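You operate a simulated robot arm through the tools that you are given. There is no shell and no other tool. Be economical: measure what you need, move in short steps, check, and stop when the job is done.

You run a simulated robot arm. Do the job below in one go: nothing can be reset, and whatever is moved stays where it is left.

JOB
Crimp the lug with the yellow sleeve at its printed size.
Fine: carriage out again, lug back in its place in the lug tray.
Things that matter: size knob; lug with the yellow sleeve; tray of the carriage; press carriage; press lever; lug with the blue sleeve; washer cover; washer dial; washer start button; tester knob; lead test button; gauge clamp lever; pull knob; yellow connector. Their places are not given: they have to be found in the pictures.

Only the result counts: the job must be done as asked and must still hold three seconds after the hand-in. Knocking over, shifting, dropping, spilling or breaking anything else fails it.

ROBOT AND FRAMES
A 7-joint arm with a two-finger parallel gripper, fixed in place. Base frame: the origin is at the foot of the arm, x ahead of it, y to its left, z up; the work surface is at about z = 0. Readings come in mm, degrees, newtons and seconds.
With the tool pointing down near the work surface it reaches from about 240 to 620 mm from the base axis. Its first joint turns from -66.0 to 66.0 degrees. Payload 2.6 kg.
The tool frame sits at the grasp point between the pads (the TCP): z along the fingers, y along the line on which they close. The tips reach 30 mm beyond it. Largest opening 94 mm; finger width 28, thickness 10; the body of the gripper, 50 by 96 mm, starts 55 mm behind the TCP.
Orientation is told as [roll, pitch, yaw] about the base's x, y, z axes, in that order, counted from this pose: with the fingers straight down and closing along the base's y, the tool's x points along the base's -x, its y along +y and its z along -z.

CONTROLS
- The arm moves only by the tool play_rows. Its argument "commands" is a list of rows, each a list of 6 numbers: the shift along the tool's x, y, z in mm, then the turn, a rotation vector about the tool's x, y, z in degrees. In form: [[x, y, z, wx, wy, wz], ...]. A call has 1 to 20 rows; each row is the pose to reach, as a shift and turn from the pose commanded when the call began, along the tool's axes at that moment. "claw" is the gripper command, from -1 (shut) to 1 (fully open), values between in proportion, set as the call begins (left out, the last holds). Rows are played at 5 a second. More than 50 mm and 8.6 degrees between two rows, or a gripper value outside its range, and nothing of the call is played. Where a pose cannot be reached the arm comes as near as it can. A force on the tool above 70 N (or 10 N above the force at the start of the call, whichever is more), or a blocked arm, ends the call early, and 0.2 s more pass. The fingers move at their own pace (about 72 mm/s each) and stop on an object; they squeeze with about 22 N. The grip force told is the motor's: it shows also when the fingers shut on nothing. Time passes only in rows, and 0.2 s behind the last, so rows that repeat a pose let the fingers close. It gives the time, the measured TCP pose, the force on the tool (base axes), the opening and the grip force at its end, in the units of the frame above (readings bear some noise).
- Cameras (640 x 400 px; columns grow to the right, rows downward): "scene" is fixed at [13.3, 413.3, 582.6]; the picture's right is [-0.94, -0.34, 0.00], its down [-0.13, 0.37, -0.92] and it looks along [0.31, -0.86, -0.40] (base axes); focal length 350 px, centre (320, 200). "wrist" rides on the gripper at [-37, 0, -58] in the tool frame; the picture's right is [0.00, -1.00, 0.00], its down [0.97, 0.00, -0.24] and it looks along [0.24, 0.00, 0.97] (tool axes); focal length 218 px, centre (320, 200).
- camera(camera): a new picture of that camera. No time passes.
- pixel_to_xyz(camera, pixels): there is no depth. For up to 12 entries [column, row, z] of the newest picture of that camera ("zoom" is the newest enlarged one), the place [x, y] in the base frame at which the ray of that pixel passes the height z, good to about 2 mm. No time passes.
- close_up(camera, box): a new picture of the part [left, top, right, bottom] of that camera's present view, enlarged. No time passes.
- sign_off(): hands the job in; it is judged then, once.

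Go step by step. Measure first, check grasps and placings, and put right what went wrong. The budget is 80 turns and 54 pictures, counting those below and the enlarged ones. Unless the task says otherwise, let go and move clear before handing in, and close with one line.

The tools are called after ">>>" as a command line: name --pt "numbers of a row" for each row, then --argument value for the rest, lists and objects as JSON in quotes. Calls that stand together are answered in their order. play_rows: Moves the arm, as the interface text tells. Its arguments: {"type":"object","properties":{"commands":{"type":"array","items":{"type":"array","items":{"type":"number"}}},"claw":{"type":"number"}},"required":["commands"]} The other tools are called the same way: camera (camera) takes a picture; pixel_to_xyz (camera, pixels) gives the place at which the rays of pixels pass given heights; close_up (camera, box) takes an enlarged picture of a part of a camera's view; sign_off () hands the job in.

At the start:

```text
time: 0.0
position: [294.4, 27.0, 433.9]
tool_rot: [-0.1, 0.0, 0.0]
wrist_force: [-0.7, 0.1, -0.3]
finger_gap: 94.1
finger_force: 0.0
```

scene: 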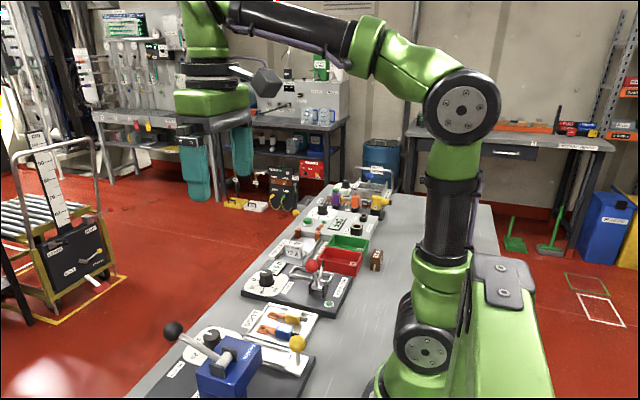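
wrist: 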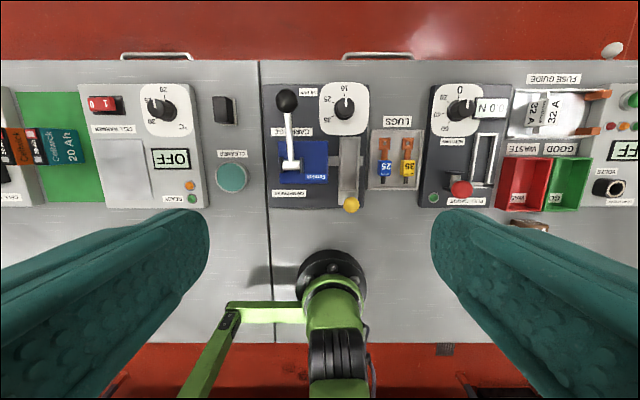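

The wrist picture shows the press (about 265-370, 85-210), with knob at (344,103), lever ball at (287,100), carriage ball at (351,205) and the lugs at (385,168) and (407,168). I'll enlarge these.

>>> close_up --camera "wrist" --box '[260, 75, 430, 215]'

>>> close_up --camera "scene" --box '[140, 220, 360, 400]'

```text
2.86 times, centred on (345, 145) of wrist
```

zoom: 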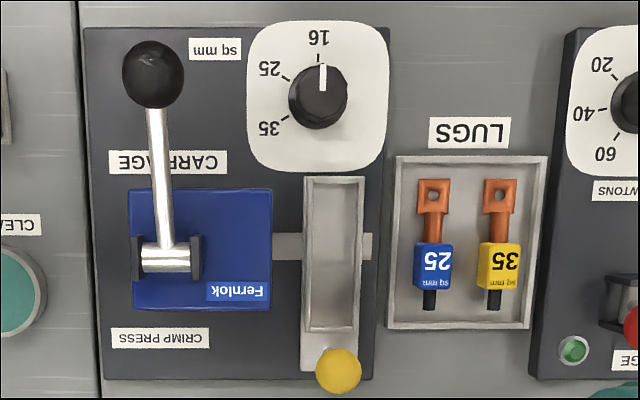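

```text
2.22 times, centred on (250, 310) of scene
```

zoom: 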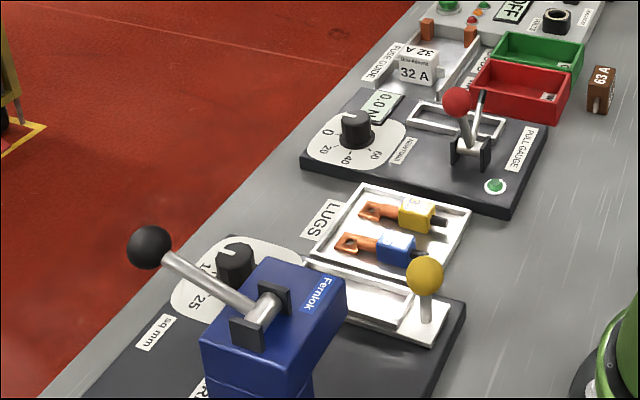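

The yellow lug is printed 35; the knob stands at 16. I'll measure points by intersecting rays of both cameras.

>>> pixel_to_xyz --camera "wrist" --pixels '[[344.3, 107, 30], [344.3, 107, 50], [286.6, 100.6, 100], [286.6, 100.6, 150], [351.3, 204.8, 40], [351.3, 204.8, 80], [407.2, 168.8, 10], [407.2, 168.8, 30], [349.5, 164.2, 20], [349.5, 164.2, 40], [291.9, 165.3, 80], [408, 143, 15]]'

>>> pixel_to_xyz --camera "zoom" --pixels '[[235, 250, 30], [235, 250, 50], [150, 247, 100], [150, 247, 150], [425, 275, 40], [425, 275, 80], [415, 213, 10], [415, 213, 30], [265, 305, 60], [265, 305, 100], [368, 210, 10], [430, 340, 20]]'

```text
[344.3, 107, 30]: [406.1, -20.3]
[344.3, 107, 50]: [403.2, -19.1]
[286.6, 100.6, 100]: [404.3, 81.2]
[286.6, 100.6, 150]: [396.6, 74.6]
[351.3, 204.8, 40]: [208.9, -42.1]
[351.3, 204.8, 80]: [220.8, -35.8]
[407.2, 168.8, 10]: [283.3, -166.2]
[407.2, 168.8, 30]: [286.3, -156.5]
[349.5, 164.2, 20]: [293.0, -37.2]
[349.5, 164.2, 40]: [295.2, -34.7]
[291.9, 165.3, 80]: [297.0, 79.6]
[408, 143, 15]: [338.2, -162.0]
```

```text
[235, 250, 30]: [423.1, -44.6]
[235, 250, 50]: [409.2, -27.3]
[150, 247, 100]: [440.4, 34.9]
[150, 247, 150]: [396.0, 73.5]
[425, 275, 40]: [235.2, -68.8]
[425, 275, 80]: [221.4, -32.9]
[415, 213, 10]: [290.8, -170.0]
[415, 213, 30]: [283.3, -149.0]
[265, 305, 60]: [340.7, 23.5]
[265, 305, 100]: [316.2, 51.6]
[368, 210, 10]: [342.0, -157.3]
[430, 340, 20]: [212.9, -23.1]
```

Estimates: knob (403,-19, top ~57), lever ball (396,74,150), carriage ball (220,-35,78), yellow lug sleeve (285,-160). I'll go nearer for a better look.

>>> play_rows --pt "-12 -7 30 0 0 0" --pt "-24 -14 60 0 0 0" --pt "-36 -21 90 0 0 0" --pt "-48 -28 120 0 0 0" --pt "-60 -35 150 0 0 0" --pt "-73 -41 180 0 0 0" --pt "-86 -46 204 0 0 0" --pt "-86 -46 204 0 0 0" --claw 1

>>> camera --camera "wrist"

```text
time: 1.8
position: [380.4, -19.0, 228.4]
tool_rot: [0.0, 0.0, -0.1]
wrist_force: [0.4, -0.2, -0.1]
finger_gap: 93.9
finger_force: 0.0
```

```text
49 pictures are left
```

wrist: 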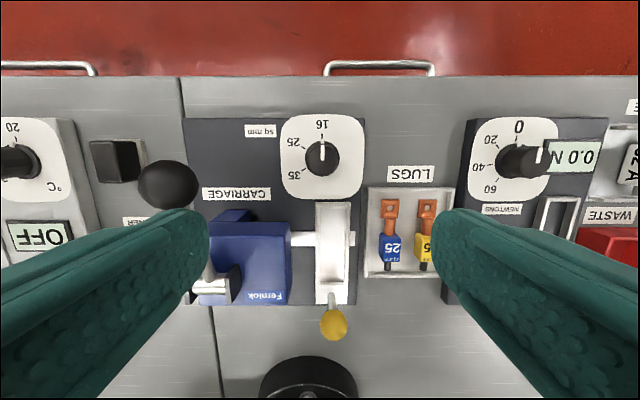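

The knob is at (322,158) now; I'll measure it together with the lug and carriage.

>>> pixel_to_xyz --camera "wrist" --pixels '[[322, 157, 55], [322, 157, 35], [323, 142, 55], [322, 130, 22], [305, 148, 22], [305, 169, 22], [168, 184, 150], [333, 325, 78], [388, 205, 15], [333, 250, 30], [250, 265, 90]]'

>>> close_up --camera "wrist" --box '[240, 100, 400, 200]'

```text
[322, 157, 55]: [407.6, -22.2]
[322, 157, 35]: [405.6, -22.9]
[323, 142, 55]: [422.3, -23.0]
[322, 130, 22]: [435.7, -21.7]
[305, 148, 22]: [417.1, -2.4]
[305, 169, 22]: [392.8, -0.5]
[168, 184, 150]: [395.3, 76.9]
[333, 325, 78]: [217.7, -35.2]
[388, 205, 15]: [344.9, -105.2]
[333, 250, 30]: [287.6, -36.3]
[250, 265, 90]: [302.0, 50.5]
```

```text
4.00 times, centred on (320, 150) of wrist
```

zoom: 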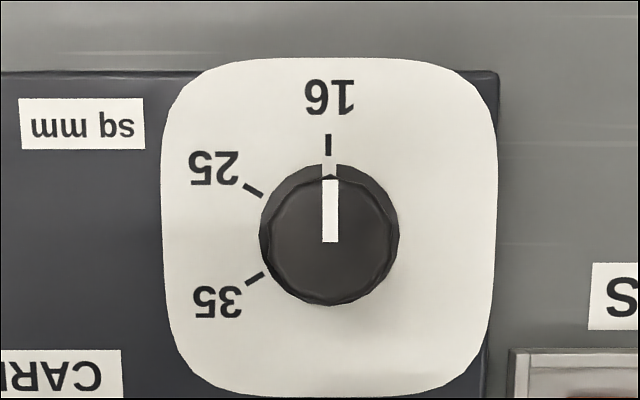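

The knob is centred at about (405,-22); 35 lies 120° counterclockwise from 16. I'll pre-turn the gripper -60°, above the knob.

>>> play_rows --pt "-5 0 10 0 0 7.5" --pt "-10 -1 20 0 0 15" --pt "-15 -1 30 0 0 22.5" --pt "-20 -2 40 0 0 30" --pt "-25 -3 50 0 0 37.5" --pt "-25 -3 60 0 0 45" --pt "-25 -3 70 0 0 52.5" --pt "-25 -3 80 0 0 60" --pt "-25 -3 110 0 0 60" --pt "-25 -3 110 0 0 60" --claw 0.6

>>> camera --camera "wrist"

```text
time: 4.0
position: [405.7, -22.6, 121.5]
tool_rot: [0.0, 0.0, -60.2]
wrist_force: [-0.7, 0.6, 0.2]
finger_gap: 75.1
finger_force: 0.2
```

```text
47 pictures are left
```

wrist: 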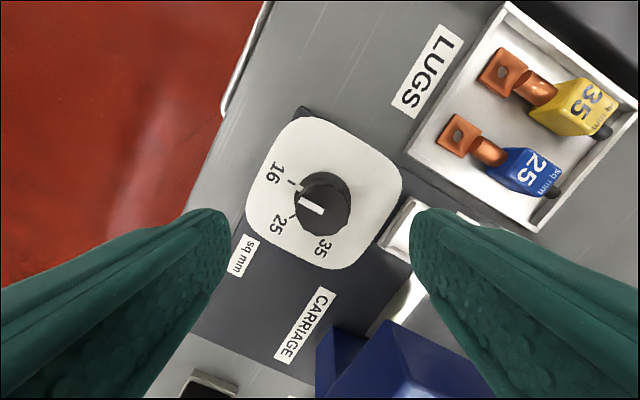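

The knob sits centred between the fingers. Descend to about z=64 and close.

>>> play_rows --pt "0 0 20 0 0 0" --pt "0 0 40 0 0 0" --pt "0 0 57 0 0 0" --pt "0 0 57 0 0 0" --claw 0.4

>>> play_rows --pt "0 0 0 0 0 0" --pt "0 0 0 0 0 0" --pt "0 0 0 0 0 0" --claw -1

>>> camera --camera "wrist"

```text
time: 5.0
position: [407.1, -22.7, 62.2]
tool_rot: [-0.1, 0.0, -60.1]
wrist_force: [1.4, -1.9, 1.6]
finger_gap: 66.0
finger_force: 0.1
```

```text
time: 5.8
position: [405.1, -23.1, 60.6]
tool_rot: [-0.4, 0.1, -60.2]
wrist_force: [-30.9, -15.0, 10.6]
finger_gap: 32.9
finger_force: 44.9
```

```text
46 pictures are left
```

wrist: 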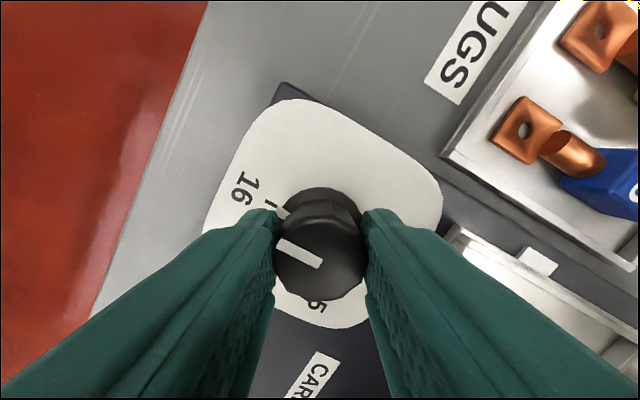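

The grip holds but there is a side force of ~34 N along the closing line; I'll shift the hand 3 mm that way to centre.

>>> play_rows --pt "0 -1.5 0 0 0 0" --pt "0 -3 0 0 0 0" --pt "0 -3 0 0 0 0"

```text
time: 6.6
position: [403.5, -23.3, 61.8]
tool_rot: [-0.1, -0.1, -59.8]
wrist_force: [5.2, -11.2, -30.2]
finger_gap: 33.0
finger_force: 45.1
```

Side force is down; now turn -120° about the tool axis, in two halves.

>>> play_rows --pt "0 0 0 0 0 -6" --pt "0 0 0 0 0 -12" --pt "0 0 0 0 0 -18" --pt "0 0 0 0 0 -24" --pt "0 0 0 0 0 -30" --pt "0 0 0 0 0 -36" --pt "0 0 0 0 0 -42" --pt "0 0 0 0 0 -48" --pt "0 0 0 0 0 -54" --pt "0 0 0 0 0 -60" --pt "0 0 0 0 0 -60"

>>> camera --camera "wrist"

```text
time: 9.0
position: [403.4, -21.2, 64.1]
tool_rot: [0.1, -0.2, 0.2]
wrist_force: [17.8, 19.3, -21.8]
finger_gap: 32.3
finger_force: 44.9
```

```text
45 pictures are left
```

wrist: 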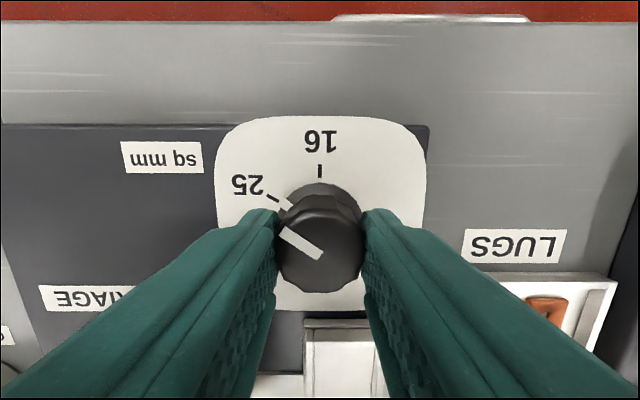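

The pointer is at 25; another 60° to 35.

>>> play_rows --pt "0 0 0 0 0 -6" --pt "0 0 0 0 0 -12" --pt "0 0 0 0 0 -18" --pt "0 0 0 0 0 -24" --pt "0 0 0 0 0 -30" --pt "0 0 0 0 0 -36" --pt "0 0 0 0 0 -42" --pt "0 0 0 0 0 -48" --pt "0 0 0 0 0 -54" --pt "0 0 0 0 0 -60" --pt "0 0 0 0 0 -60"

>>> camera --camera "wrist"

```text
time: 11.4
position: [403.8, -22.7, 64.4]
tool_rot: [0.0, -0.2, 60.0]
wrist_force: [11.1, 17.1, 2.2]
finger_gap: 32.2
finger_force: 45.1
```

```text
44 pictures are left
```

wrist: 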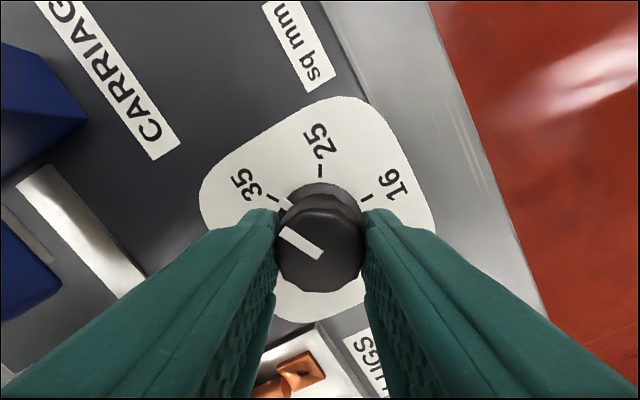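

The pointer is on 35. Release and rise, turning back to yaw 0.

>>> play_rows --pt "0 0 0 0 0 0" --pt "0 0 0 0 0 0" --pt "0 0 -30 0 0 0" --pt "0 0 -60 0 0 0" --pt "0 0 -90 0 0 0" --pt "0 0 -100 0 0 7.5" --pt "0 0 -110 0 0 15" --pt "0 0 -120 0 0 22.5" --pt "0 0 -120 0 0 30" --pt "0 0 -120 0 0 37.5" --pt "0 0 -120 0 0 45" --pt "0 0 -120 0 0 52.5" --pt "0 0 -120 0 0 60" --pt "0 0 -120 0 0 60" --claw 0.3

>>> close_up --camera "wrist" --box '[220, 80, 460, 230]'

```text
time: 14.4
position: [403.9, -22.5, 182.8]
tool_rot: [0.0, 0.0, -0.1]
wrist_force: [-0.2, -0.9, -0.4]
finger_gap: 61.4
finger_force: 0.1
```

```text
2.67 times, centred on (340, 155) of wrist
```

zoom: 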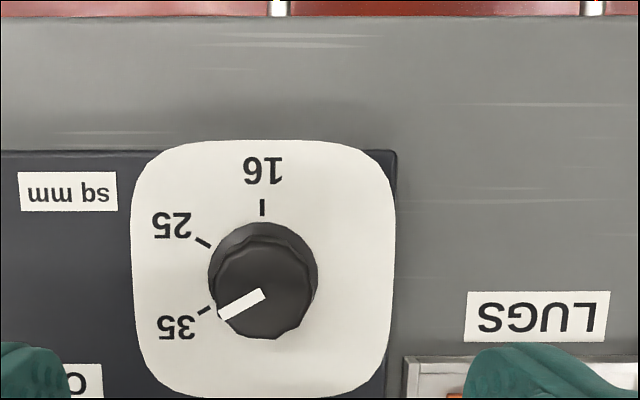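

Knob is at 35. Now move over the yellow lug.

>>> play_rows --pt "23 -27 0 0 0 0" --pt "46 -54 0 0 0 0" --pt "69 -81 0 0 0 0" --pt "92 -108 0 0 0 0" --pt "114 -136 0 0 0 0" --pt "114 -136 0 0 0 0" --claw 0.3

>>> camera --camera "wrist"

>>> close_up --camera "scene" --box '[180, 260, 360, 380]'

```text
time: 15.8
position: [286.8, -159.5, 182.0]
tool_rot: [0.0, 0.0, 0.0]
wrist_force: [0.9, -0.1, 0.2]
finger_gap: 61.0
finger_force: 0.1
```

```text
42 pictures are left
```

wrist: 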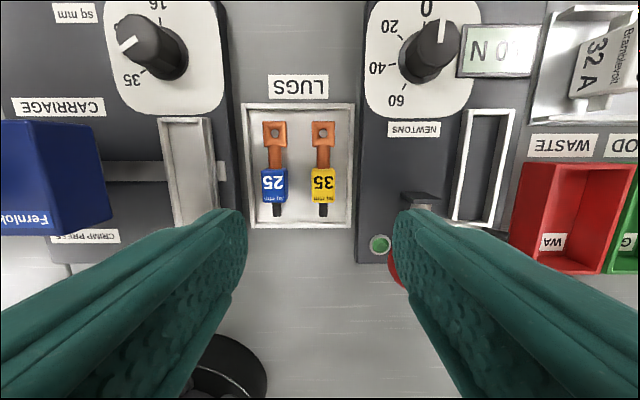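

```text
3.33 times, centred on (270, 320) of scene
```

zoom: 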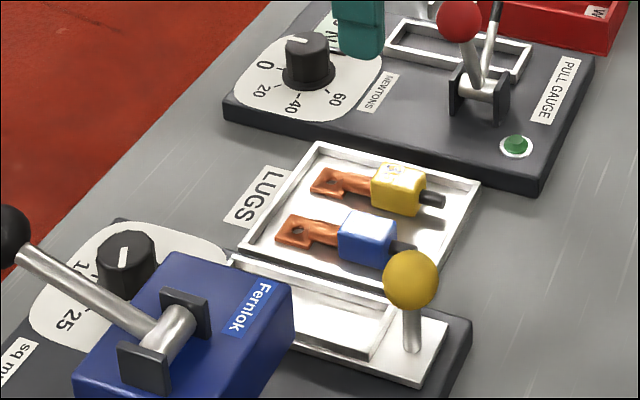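

The sleeve is at (322,186) in the wrist view; I'll triangulate its edges and the carriage tray.

>>> pixel_to_xyz --camera "wrist" --pixels '[[322, 186, 20], [322, 186, 32], [311, 186, 28], [333, 186, 28], [322, 170, 28], [322, 203, 28], [323, 131, 12], [323, 217, 15], [350, 190, 15], [288, 186, 28], [213, 118, 30], [161, 118, 30]]'

>>> pixel_to_xyz --camera "zoom" --pixels '[[398, 180, 20], [398, 180, 32], [398, 180, 26], [326, 182, 12], [430, 200, 20], [412, 280, 78], [411, 345, 20], [478, 185, 15], [325, 145, 15]]'

>>> close_up --camera "wrist" --box '[150, 90, 370, 240]'

```text
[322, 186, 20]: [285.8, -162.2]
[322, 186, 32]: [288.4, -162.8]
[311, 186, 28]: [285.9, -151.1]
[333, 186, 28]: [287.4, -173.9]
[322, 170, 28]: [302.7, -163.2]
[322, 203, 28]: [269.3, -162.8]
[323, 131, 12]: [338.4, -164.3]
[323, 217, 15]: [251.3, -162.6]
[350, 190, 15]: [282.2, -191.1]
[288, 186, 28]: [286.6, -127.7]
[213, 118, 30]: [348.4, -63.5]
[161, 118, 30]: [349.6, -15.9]
```

```text
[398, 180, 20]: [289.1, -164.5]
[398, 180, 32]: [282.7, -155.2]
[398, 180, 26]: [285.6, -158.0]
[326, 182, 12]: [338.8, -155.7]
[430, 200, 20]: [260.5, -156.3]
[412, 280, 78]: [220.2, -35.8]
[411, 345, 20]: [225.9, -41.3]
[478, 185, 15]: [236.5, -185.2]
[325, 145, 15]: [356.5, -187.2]
```

```text
2.67 times, centred on (260, 165) of wrist
```

zoom: 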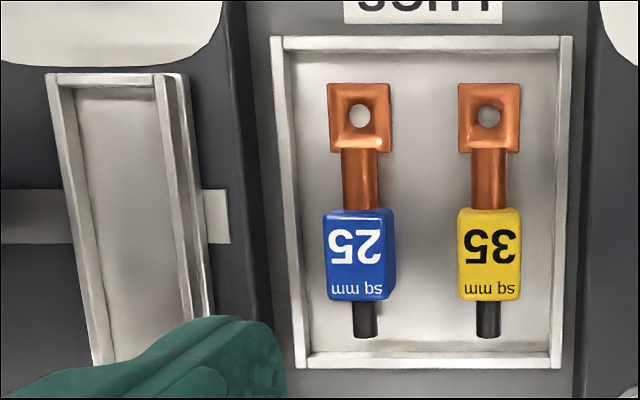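

The yellow sleeve is centred at (286,-162), top ~25. Before descending I check the gauge lever's red ball for clearance.

>>> pixel_to_xyz --camera "scene" --pixels '[[311.8, 266.5, 60], [311.8, 266.5, 80], [311.8, 266.5, 100], [311.8, 266.5, 120]]'

>>> pixel_to_xyz --camera "wrist" --pixels '[[392, 270, 60], [392, 270, 80], [392, 270, 100], [392, 270, 120]]'

>>> camera --camera "scene"

```text
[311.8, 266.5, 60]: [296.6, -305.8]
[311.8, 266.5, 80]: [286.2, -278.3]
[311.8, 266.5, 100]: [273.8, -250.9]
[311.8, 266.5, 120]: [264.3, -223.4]
```

```text
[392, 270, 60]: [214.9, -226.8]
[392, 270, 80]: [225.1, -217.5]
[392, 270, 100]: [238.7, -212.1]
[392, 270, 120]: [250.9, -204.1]
```

```text
39 pictures are left
```

scene: 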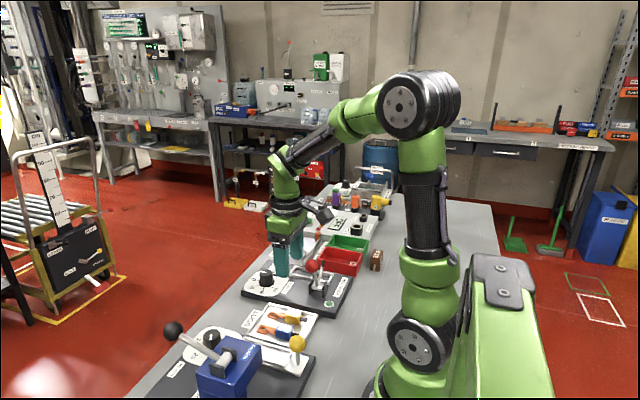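

The red ball is at about (263,-217,122), which would graze the upright gripper body, so I'll lean the hand 20° forward (body to +x) before descending.

>>> play_rows --pt "-3 -1 0 0 5 0" --pt "-5 -2 0 0 10 0" --pt "-7 -2.5 0 0 15 0" --pt "-7 -2.5 20 0 20 0" --pt "-7 -2.5 50 0 20 0" --pt "-7 -2.5 80 0 20 0" --pt "-7 -2.5 80 0 20 0" --claw -0.27

>>> camera --camera "wrist"

>>> close_up --camera "scene" --box '[220, 240, 380, 350]'

```text
time: 17.4
position: [295.7, -162.0, 102.6]
tool_rot: [0.0, 19.9, 0.0]
wrist_force: [-0.4, -0.5, -0.1]
finger_gap: 34.0
finger_force: 0.0
```

```text
38 pictures are left
```

wrist: 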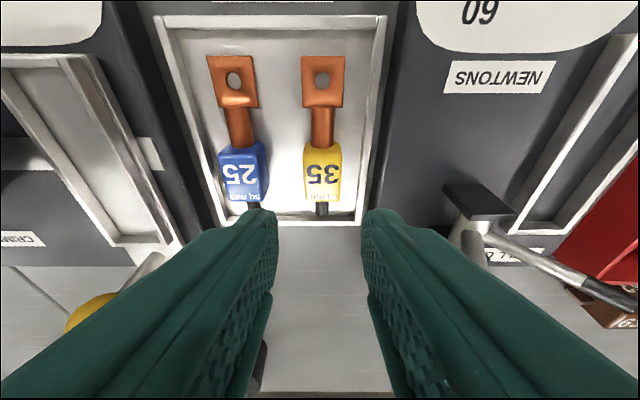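

```text
3.64 times, centred on (300, 295) of scene
```

zoom: 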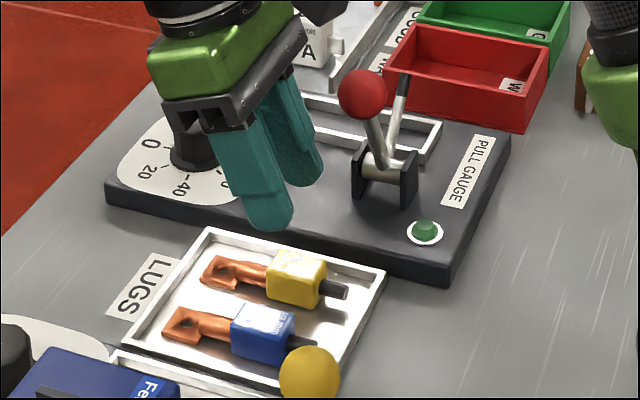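

Aligned with the lug and clear of the ball. Descend 62 mm vertically (tool components -21.2, 58.3).

>>> play_rows --pt "-6.8 0 18.8 0 0 0" --pt "-13.7 0 37.6 0 0 0" --pt "-18 0 49.5 0 0 0" --pt "-21.2 0 58.3 0 0 0" --pt "-21.2 0 58.3 0 0 0" --claw -0.27

>>> camera --camera "wrist"

>>> close_up --camera "scene" --box '[220, 240, 380, 350]'

```text
time: 18.6
position: [296.4, -163.2, 44.1]
tool_rot: [-0.1, 19.9, -0.3]
wrist_force: [-7.9, 3.5, 36.4]
finger_gap: 32.9
finger_force: 0.1
```

```text
36 pictures are left
```

wrist: 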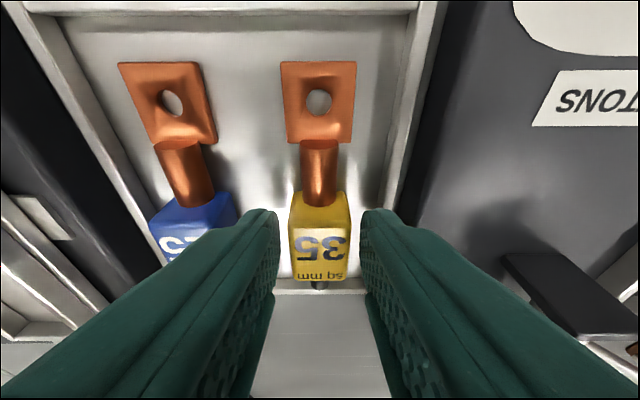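

```text
3.64 times, centred on (300, 295) of scene
```

zoom: 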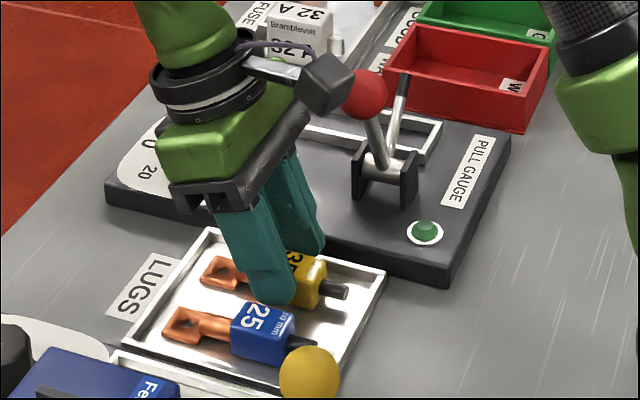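

36 N upward: a fingertip touches something (likely the tray rim, ~-190). I'll lift 5 mm, narrow to 28 mm, then lower again gently.

>>> play_rows --pt "3 0 -8.5 0 0 0" --pt "3 0 -8.5 0 0 0" --pt "3 0 -8.5 0 0 0" --claw -0.4

>>> play_rows --pt "-1 0 2.8 0 0 0" --pt "-2 0 5.6 0 0 0" --pt "-2 0 5.6 0 0 0" --claw -0.4

```text
time: 19.4
position: [296.2, -160.9, 51.3]
tool_rot: [-0.1, 19.9, 0.1]
wrist_force: [-0.5, -0.2, 0.8]
finger_gap: 28.0
finger_force: 0.0
```

```text
time: 20.2
position: [295.4, -161.9, 44.3]
tool_rot: [0.0, 20.1, 0.1]
wrist_force: [0.3, 0.2, -0.2]
finger_gap: 28.1
finger_force: 0.1
```

No contact now. 3 mm lower, then close.

>>> play_rows --pt "-1 0 2.8 0 0 0" --pt "-1 0 2.8 0 0 0" --claw -0.4

>>> play_rows --pt "0 0 0 0 0 0" --pt "0 0 0 0 0 0" --pt "0 0 0 0 0 0" --claw -1

>>> camera --camera "wrist"

```text
time: 20.8
position: [296.5, -162.5, 41.2]
tool_rot: [0.0, 20.1, 0.1]
wrist_force: [-0.5, -0.2, 0.4]
finger_gap: 28.3
finger_force: 0.1
```

```text
time: 21.6
position: [295.9, -162.4, 41.4]
tool_rot: [-0.1, 19.9, 0.0]
wrist_force: [-0.2, 0.5, -0.4]
finger_gap: 23.3
finger_force: 21.9
```

```text
34 pictures are left
```

wrist: 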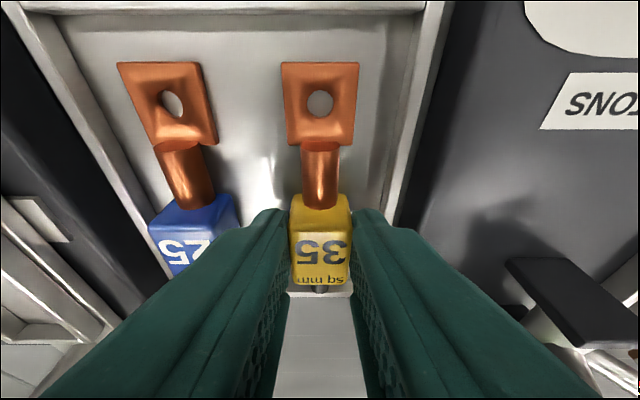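

Gripped (23.3 mm). Lift 65 mm, slowly.

>>> play_rows --pt "3.4 0 -9.4 0 0 0" --pt "8.5 0 -23.5 0 0 0" --pt "15.4 0 -42.3 0 0 0" --pt "22.2 0 -61 0 0 0" --pt "22.2 0 -61 0 0 0"

>>> play_rows --pt "0 25 0 0 0 0" --pt "0 50 0 0 0 0" --pt "0 75 0 0 0 0" --pt "0 100 0 0 0 0" --pt "0 124 0 0 0 0" --pt "0 124 0 0 0 0"

>>> camera --camera "wrist"

>>> close_up --camera "scene" --box '[160, 260, 360, 390]'

```text
time: 22.8
position: [296.4, -162.9, 106.1]
tool_rot: [0.0, 20.1, 0.0]
wrist_force: [-0.2, 0.0, 0.1]
finger_gap: 23.1
finger_force: 21.9
```

```text
time: 24.2
position: [294.8, -36.3, 108.5]
tool_rot: [0.0, 20.0, -0.2]
wrist_force: [-0.1, -0.2, -1.3]
finger_gap: 23.1
finger_force: 22.0
```

```text
33 pictures are left
```

wrist: 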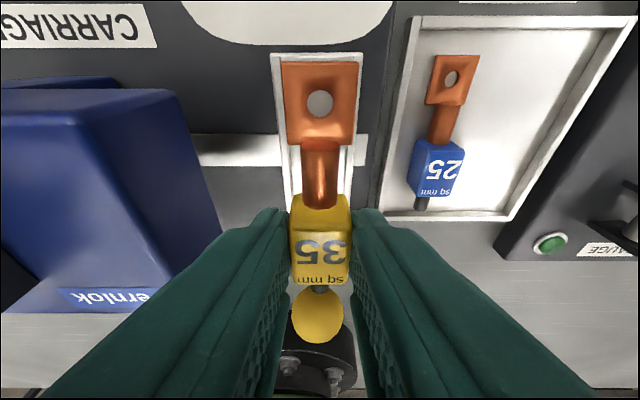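

```text
3.08 times, centred on (260, 325) of scene
```

zoom: 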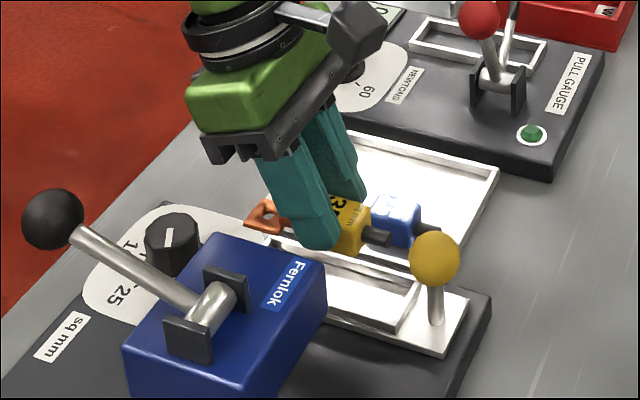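

The lug is held straight; the tray is narrow and about as long as the lug, so I'll move aside 60 mm and up to measure the tray's inner bounds.

>>> play_rows --pt "10 -30 -28 0 0 0" --pt "20 -60 -56 0 0 0" --pt "20 -60 -56 0 0 0"

>>> camera --camera "wrist"

>>> close_up --camera "wrist" --box '[180, 20, 340, 180]'

>>> close_up --camera "scene" --box '[220, 310, 340, 390]'

```text
time: 25.0
position: [296.1, -100.1, 165.0]
tool_rot: [0.0, 19.9, 0.0]
wrist_force: [-1.0, -0.4, -1.1]
finger_gap: 23.0
finger_force: 21.7
```

```text
31 pictures are left
```

wrist: 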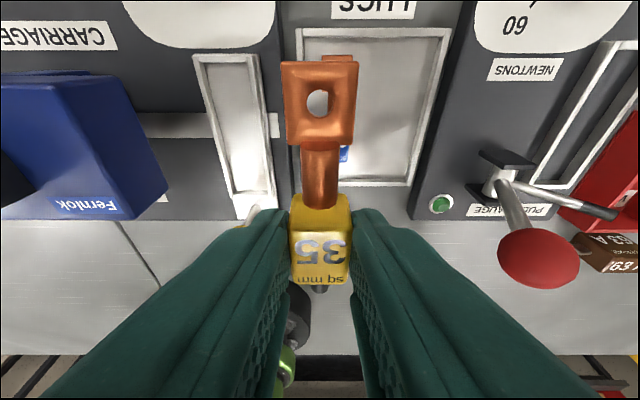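

```text
2.50 times, centred on (260, 100) of wrist
```

zoom: 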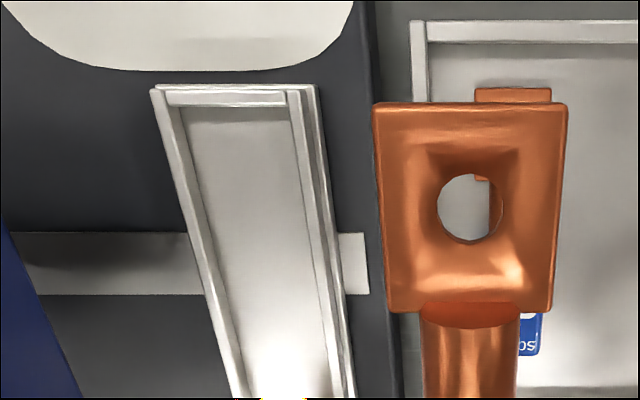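

```text
5.00 times, centred on (280, 350) of scene
```

zoom: 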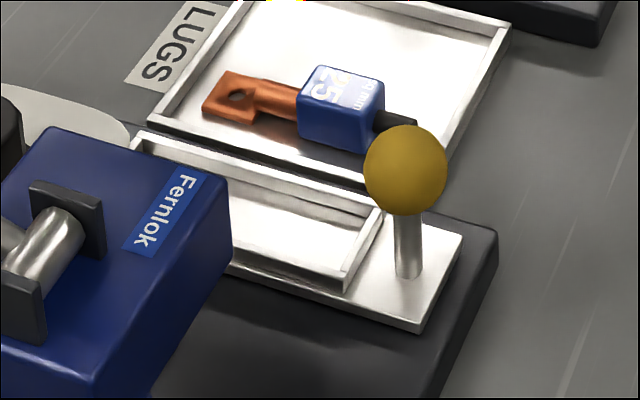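

Now tray corners are clearly visible in both views; measuring them.

>>> pixel_to_xyz --camera "zoom" --pixels '[[383, 212, 25], [383, 212, 35], [345, 287, 25], [345, 287, 35], [137, 133, 25], [137, 133, 35], [373, 217, 30], [345, 272, 30], [143, 140, 30], [421, 330, 20]]'

>>> pixel_to_xyz --camera "wrist" --pixels '[[218, 56, 25], [218, 56, 35], [256, 56, 30], [194, 56, 30], [230, 62, 30], [275, 190, 25], [275, 190, 35], [237, 196, 25], [237, 196, 35], [228, 120, 30], [200, 120, 30], [266, 120, 30]]'

>>> close_up --camera "wrist" --box '[180, 110, 300, 230]'

```text
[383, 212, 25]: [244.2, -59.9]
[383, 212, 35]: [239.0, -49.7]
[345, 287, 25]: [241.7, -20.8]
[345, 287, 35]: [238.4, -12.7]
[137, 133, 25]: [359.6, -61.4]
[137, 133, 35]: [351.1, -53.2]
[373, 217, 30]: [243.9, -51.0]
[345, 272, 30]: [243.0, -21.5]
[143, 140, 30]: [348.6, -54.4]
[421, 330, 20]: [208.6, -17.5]
```

```text
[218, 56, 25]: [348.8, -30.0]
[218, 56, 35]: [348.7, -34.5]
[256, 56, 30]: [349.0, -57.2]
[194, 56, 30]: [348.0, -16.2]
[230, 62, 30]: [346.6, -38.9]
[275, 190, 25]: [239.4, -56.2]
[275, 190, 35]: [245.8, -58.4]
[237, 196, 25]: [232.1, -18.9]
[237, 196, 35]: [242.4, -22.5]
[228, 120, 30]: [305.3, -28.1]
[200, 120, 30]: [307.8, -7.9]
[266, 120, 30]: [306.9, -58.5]
```

```text
3.33 times, centred on (240, 170) of wrist
```

zoom: 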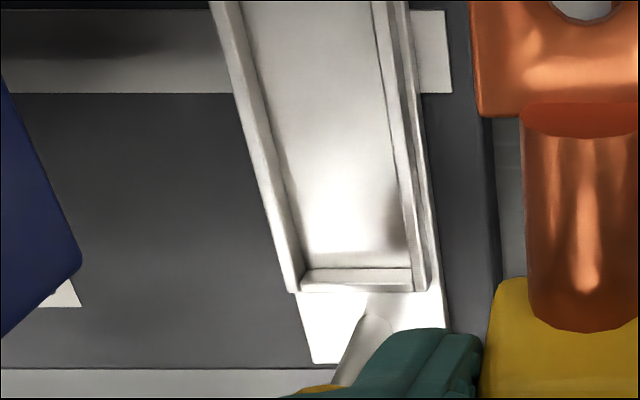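

Tray: outer ~x 240–350, y -57…-17, rim z~32. Lug centre belongs at (295,-37), so TCP target is (292,-37). I go to z=82 first.

>>> play_rows --pt "-1 22 3 0 0 0" --pt "1 44 -2 0 0 0" --pt "3.8 63 1.4 0 0 0" --pt "-10 63 40 0 0 0" --pt "-24.6 63 79.4 0 0 0" --pt "-24.6 63 79.4 0 0 0"

>>> camera --camera "wrist"

>>> close_up --camera "scene" --box '[220, 310, 340, 390]'

```text
time: 26.4
position: [291.9, -37.2, 81.3]
tool_rot: [0.0, 20.0, 0.0]
wrist_force: [0.0, -0.1, -0.6]
finger_gap: 23.5
finger_force: 22.2
```

```text
27 pictures are left
```

wrist: 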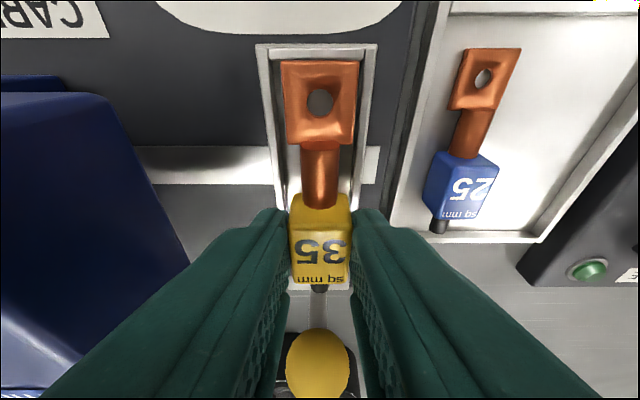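

```text
5.00 times, centred on (280, 350) of scene
```

zoom: 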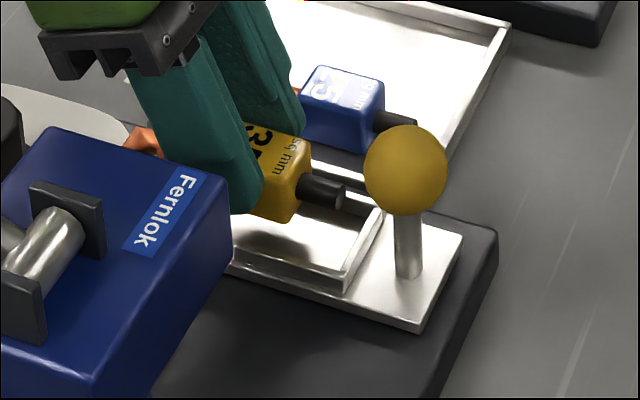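

Lug is centred over the tray in both views. Descend in small steps toward z≈65, watching for contact.

>>> play_rows --pt "-1.7 0 4.7 0 0 0" --pt "-3.1 0 8.5 0 0 0" --pt "-4.1 0 11.3 0 0 0" --pt "-4.1 0 11.3 0 0 0"

>>> close_up --camera "scene" --box '[220, 310, 340, 390]'

```text
time: 27.4
position: [292.5, -36.0, 69.6]
tool_rot: [0.1, 20.0, 0.0]
wrist_force: [-0.4, -0.2, 8.8]
finger_gap: 23.1
finger_force: 22.0
```

```text
5.00 times, centred on (280, 350) of scene
```

zoom: 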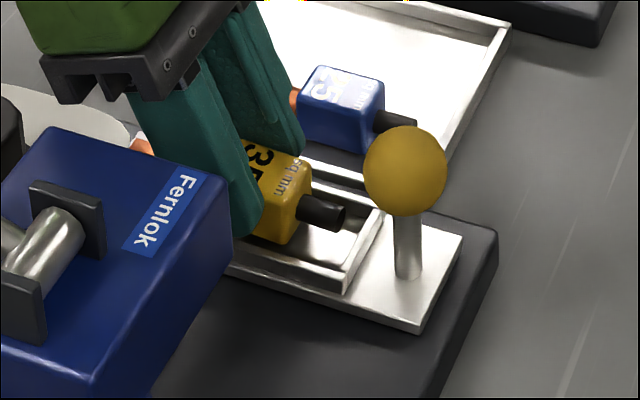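

First light contact (8.8 N) at z≈69.6. Check the wrist view.

>>> camera --camera "wrist"

```text
24 pictures are left
```

wrist: 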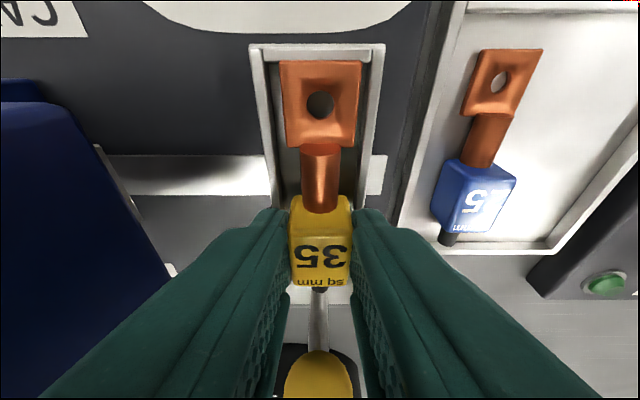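

>>> close_up --camera "wrist" --box '[240, 30, 400, 130]'

```text
4.00 times, centred on (320, 80) of wrist
```

zoom: 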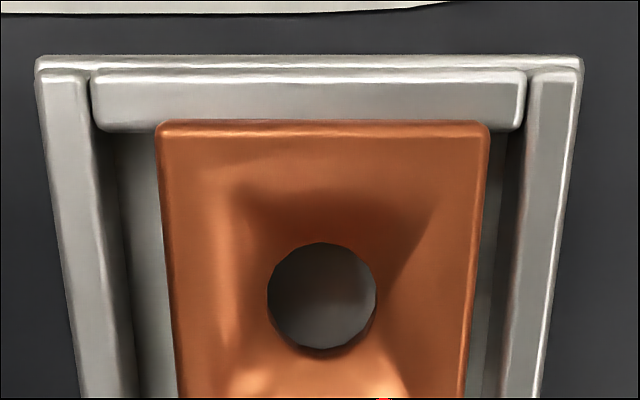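

The terminal's front edge overlaps the front wall by ~1 mm and sits ~1 mm to -y. Lift 6, shift -3.5 in x, +1 in y, then lower again.

>>> play_rows --pt "2 0 -5.6 0 0 0" --pt "5.3 1 -4.4 0 0 0" --pt "5.3 1 -4.4 0 0 0" --pt "3.6 1 0.3 0 0 0" --pt "2.3 1 4 0 0 0" --pt "2.3 1 4 0 0 0"

>>> close_up --camera "wrist" --box '[240, 30, 400, 130]'

```text
time: 28.8
position: [288.6, -35.2, 69.1]
tool_rot: [0.0, 20.0, -0.2]
wrist_force: [-9.2, -0.1, 38.4]
finger_gap: 23.2
finger_force: 22.0
```

```text
4.00 times, centred on (320, 80) of wrist
```

zoom: 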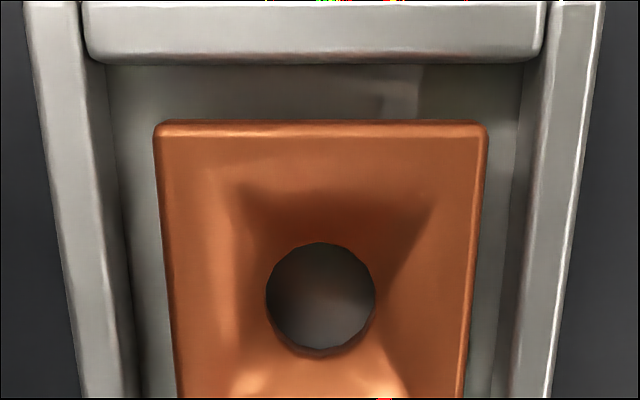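

>>> close_up --camera "scene" --box '[240, 330, 320, 380]'

```text
8.00 times, centred on (280, 355) of scene
```

zoom: 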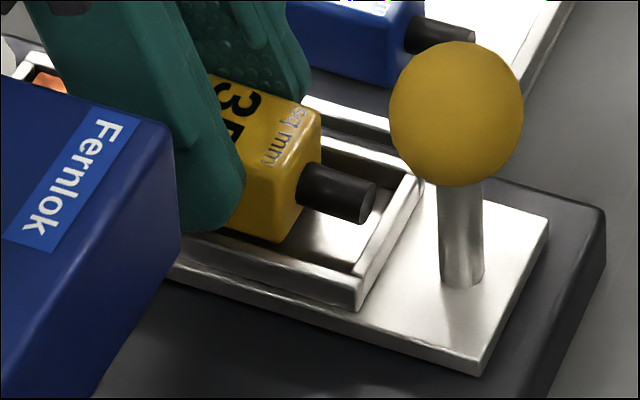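

The wire end is inside the rear wall; fingertips rest on the side rims. Relieve by 1.5 mm, then open.

>>> play_rows --pt "0.8 0 -2.2 0 0 0" --pt "0.8 0 -2.2 0 0 0"

>>> play_rows --pt "0 0 0 0 0 0" --pt "0 0 0 0 0 0" --pt "0 0 0 0 0 0" --pt "10.3 0 -28.2 0 0 0" --pt "20.5 0 -56.4 0 0 0" --pt "20.5 0 -56.4 0 0 0" --claw -0.2

>>> camera --camera "wrist"

>>> close_up --camera "scene" --box '[180, 290, 340, 390]'

```text
time: 29.4
position: [289.2, -35.6, 67.3]
tool_rot: [-0.2, 20.0, 0.1]
wrist_force: [1.1, 0.4, 0.4]
finger_gap: 23.7
finger_force: 22.6
```

```text
time: 30.8
position: [288.4, -34.9, 130.8]
tool_rot: [0.1, 20.0, 0.0]
wrist_force: [-0.1, -0.1, 0.8]
finger_gap: 37.7
finger_force: 0.0
```

```text
20 pictures are left
```

wrist: 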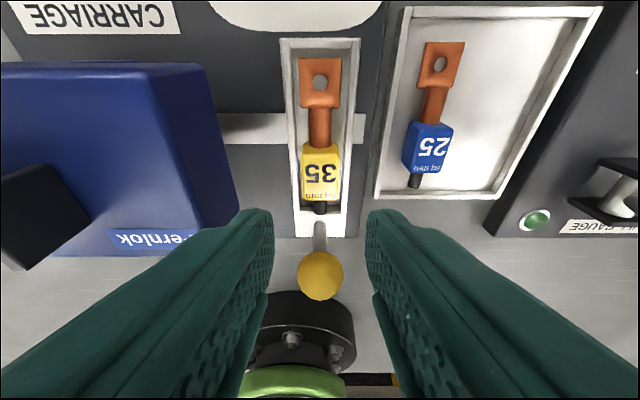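

```text
4.00 times, centred on (260, 340) of scene
```

zoom: 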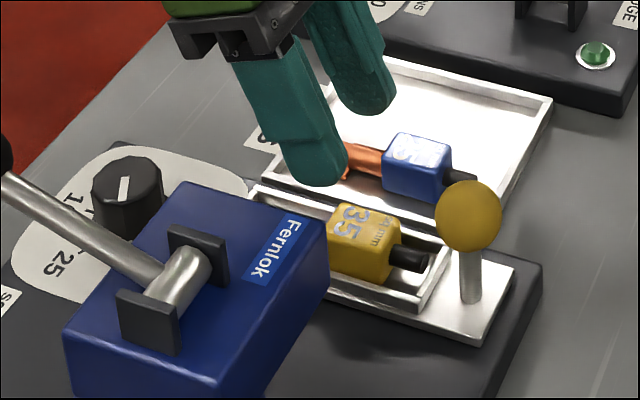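

The lug lies inside the carriage tray. Next the carriage: move above the yellow ball (220,-36,78) with a 10° lean, jaws at 47 mm.

>>> play_rows --pt "20 0 5.8 0 -3.5 0" --pt "40 0 11.6 0 -7 0" --pt "59.6 -1 17.4 0 -10 0" --pt "59.6 -1 17.4 0 -10 0" --claw 0

>>> camera --camera "wrist"

>>> camera --camera "scene"

```text
time: 31.8
position: [225.7, -36.0, 133.1]
tool_rot: [0.0, 9.9, -0.1]
wrist_force: [-0.1, -0.8, 0.5]
finger_gap: 46.8
finger_force: 0.0
```

```text
18 pictures are left
```

wrist: 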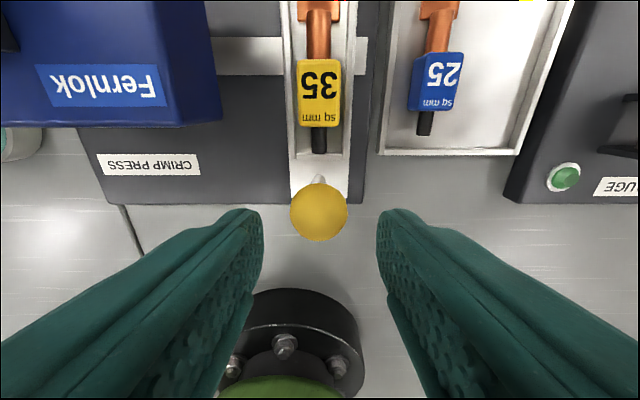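

```text
17 pictures are left
```

scene: 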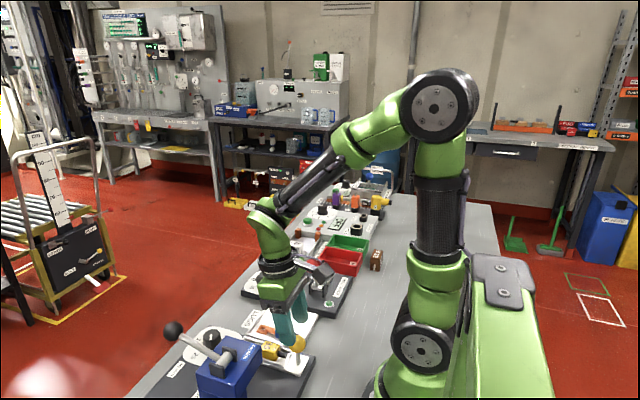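

Ball is centred between the jaws. Descend 37 mm and close on it.

>>> play_rows --pt "-3.2 0 18.2 0 0 0" --pt "-6.4 0 36.4 0 0 0" --pt "-6.4 0 36.4 0 0 0" --claw 0

>>> play_rows --pt "0 0 0 0 0 0" --pt "0 0 0 0 0 0" --pt "0 0 0 0 0 0" --claw -1

>>> play_rows --pt "0 6 0 0 0 0" --pt "0 12 0 0 0 0" --pt "0 18 0 0 0 0" --pt "0 24 0 0 0 0" --pt "0 30 0 0 0 0"

>>> camera --camera "wrist"

```text
time: 32.6
position: [227.1, -34.3, 96.7]
tool_rot: [0.0, 10.1, 0.0]
wrist_force: [0.6, 0.2, 0.8]
finger_gap: 47.0
finger_force: 0.0
```

```text
time: 33.4
position: [227.2, -35.0, 95.4]
tool_rot: [-0.1, 10.1, 0.0]
wrist_force: [1.0, 0.5, -9.6]
finger_gap: 31.1
finger_force: 44.9
```

```text
time: 34.6
position: [227.0, -5.3, 97.7]
tool_rot: [-0.1, 10.0, 0.0]
wrist_force: [4.2, -2.0, -16.0]
finger_gap: 31.3
finger_force: 44.9
```

```text
16 pictures are left
```

wrist: 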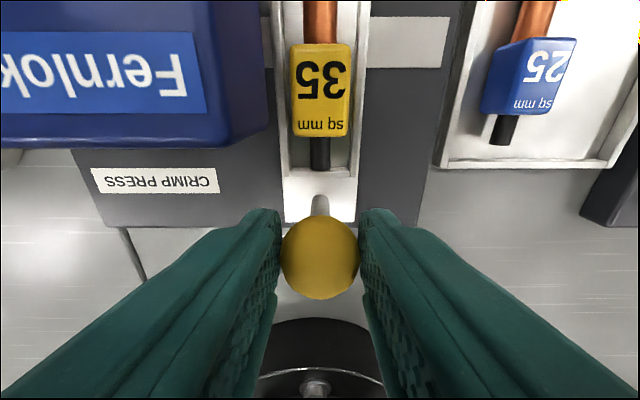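

The carriage slides with the ball. Continue +y in small steps until it stops.

>>> play_rows --pt "0 7 0 0 0 0" --pt "0 14 0 0 0 0" --pt "0 21 0 0 0 0" --pt "0 28 0 0 0 0" --pt "0 35 0 0 0 0" --pt "0 42 0 0 0 0" --pt "0 49 0 0 0 0" --pt "0 56 0 0 0 0" --pt "0 63 0 0 0 0" --pt "0 70 0 0 0 0"

>>> camera --camera "wrist"

```text
time: 36.3
position: [226.7, 35.9, 96.1]
tool_rot: [-0.9, 10.0, -0.3]
wrist_force: [-1.4, -5.7, 3.4]
finger_gap: 31.5
finger_force: 44.9
stopped in row 8: the force on the tool passed its limit (the readings are from after the stop); the commanded pose is now the measured one
```

```text
15 pictures are left
```

wrist: 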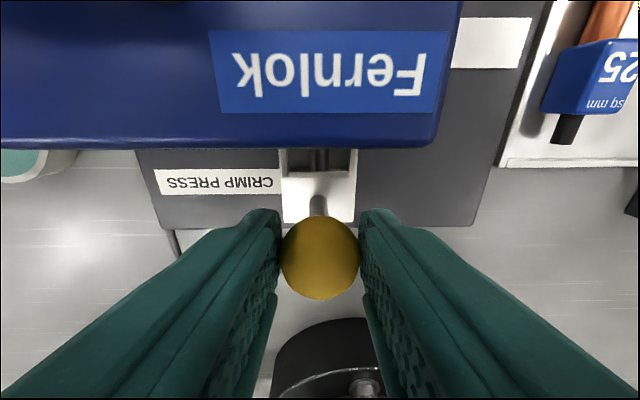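

It stopped at y≈36 with the tray inside the press (72 mm of travel). Push once more a little to confirm a hard stop.

>>> play_rows --pt "0 2 0 0 0 0" --pt "0 4 0 0 0 0" --pt "0 6 0 0 0 0"

>>> close_up --camera "scene" --box '[140, 300, 330, 400]'

```text
time: 37.1
position: [227.4, 36.5, 96.0]
tool_rot: [-1.7, 9.9, -0.2]
wrist_force: [-2.3, -62.2, -9.1]
finger_gap: 31.3
finger_force: 45.3
```

```text
3.37 times, centred on (235, 350) of scene
```

zoom: 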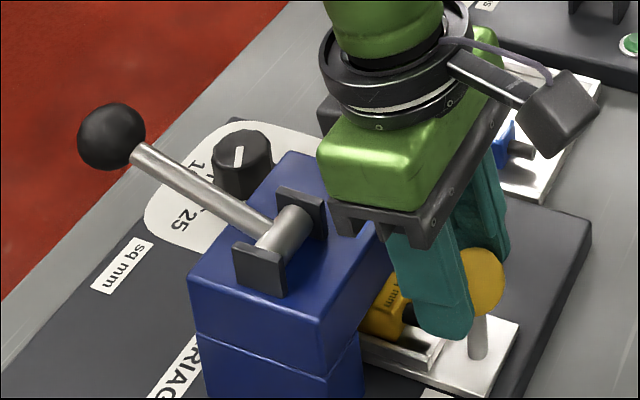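

Firm stop (−62 N), so the carriage is fully in. Relieve, release, rise, and measure the lever's pivot and ball.

>>> pixel_to_xyz --camera "zoom" --pixels '[[280, 230, 90], [280, 230, 100], [280, 230, 110], [280, 230, 120], [112, 136, 140], [112, 136, 150], [112, 136, 160]]'

>>> play_rows --pt "0 -5.5 0 0 0 0" --pt "0 -5.5 0 0 0 0"

>>> play_rows --pt "0 0 0 0 0 0" --pt "0 0 0 0 0 0" --pt "5.2 0 -29.5 0 0 0" --pt "10.4 0 -59 0 0 0" --pt "17 0 -98 0 0 0" --pt "17 0 -98 0 0 0" --claw 0.05

```text
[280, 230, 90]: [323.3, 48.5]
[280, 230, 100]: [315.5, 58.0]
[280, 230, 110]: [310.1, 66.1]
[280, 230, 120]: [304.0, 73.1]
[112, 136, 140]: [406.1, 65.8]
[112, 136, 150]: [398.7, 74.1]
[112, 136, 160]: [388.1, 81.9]
```

```text
time: 37.7
position: [227.5, 36.0, 97.0]
tool_rot: [-1.3, 9.9, 0.0]
wrist_force: [1.8, -29.1, -16.0]
finger_gap: 31.3
finger_force: 44.7
```

```text
time: 39.1
position: [227.1, 39.1, 195.5]
tool_rot: [-0.8, 9.9, -0.4]
wrist_force: [-0.8, -0.1, -0.6]
finger_gap: 49.1
finger_force: 0.1
```

Pivot ≈(302,75,118), ball ≈(397,74.5,150). Move above the lever ball, tool vertical.

>>> play_rows --pt "-34 7 -12 0 -3 0" --pt "-68 14 -24 -0.4 -6 0" --pt "-102 22 -32 -0.8 -9 0" --pt "-136 30 -36 -0.8 -10 0" --pt "-165.7 36 -39.4 -0.8 -10 0" --pt "-165.7 36 -39.4 -0.8 -10 0" --claw 0.1

>>> camera --camera "wrist"

```text
time: 40.5
position: [396.9, 74.0, 205.9]
tool_rot: [-0.1, -0.3, -0.2]
wrist_force: [0.2, -0.2, 0.5]
finger_gap: 51.8
finger_force: 0.1
```

```text
13 pictures are left
```

wrist: 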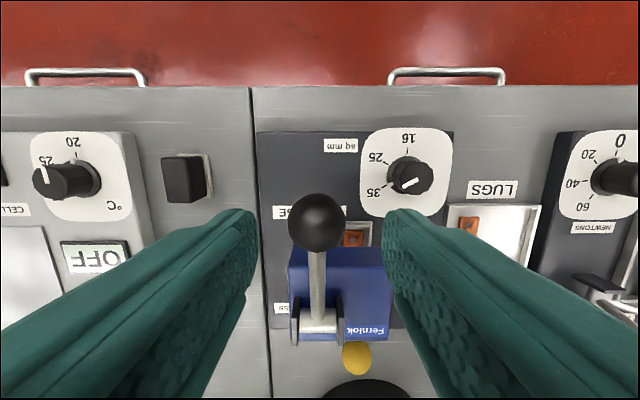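

Ball centred between the jaws at (317,222). Descend to z≈164 and grip it.

>>> play_rows --pt "1 0 20 0 0 0" --pt "2 0 41 0 0 0" --pt "2 0 41 0 0 0"

>>> play_rows --pt "0 0 0 0 0 0" --pt "0 0 0 0 0 0" --pt "0 0 0 0 0 0" --claw -1

>>> play_rows --pt "0 0 3 0 0 0" --pt "-0.5 0 6 0 0 0" --pt "-1 0 9 0 0 0"

```text
time: 41.3
position: [395.3, 73.5, 163.4]
tool_rot: [-0.1, -0.1, -0.2]
wrist_force: [0.1, -0.1, -0.1]
finger_gap: 51.9
finger_force: 0.0
```

```text
time: 42.1
position: [394.4, 75.7, 162.9]
tool_rot: [0.0, -0.1, -0.2]
wrist_force: [2.4, 9.8, -5.7]
finger_gap: 31.2
finger_force: 44.5
```

```text
time: 42.9
position: [397.2, 74.9, 156.2]
tool_rot: [-0.1, -0.3, 0.0]
wrist_force: [4.6, 13.1, 14.9]
finger_gap: 31.4
finger_force: 44.8
```

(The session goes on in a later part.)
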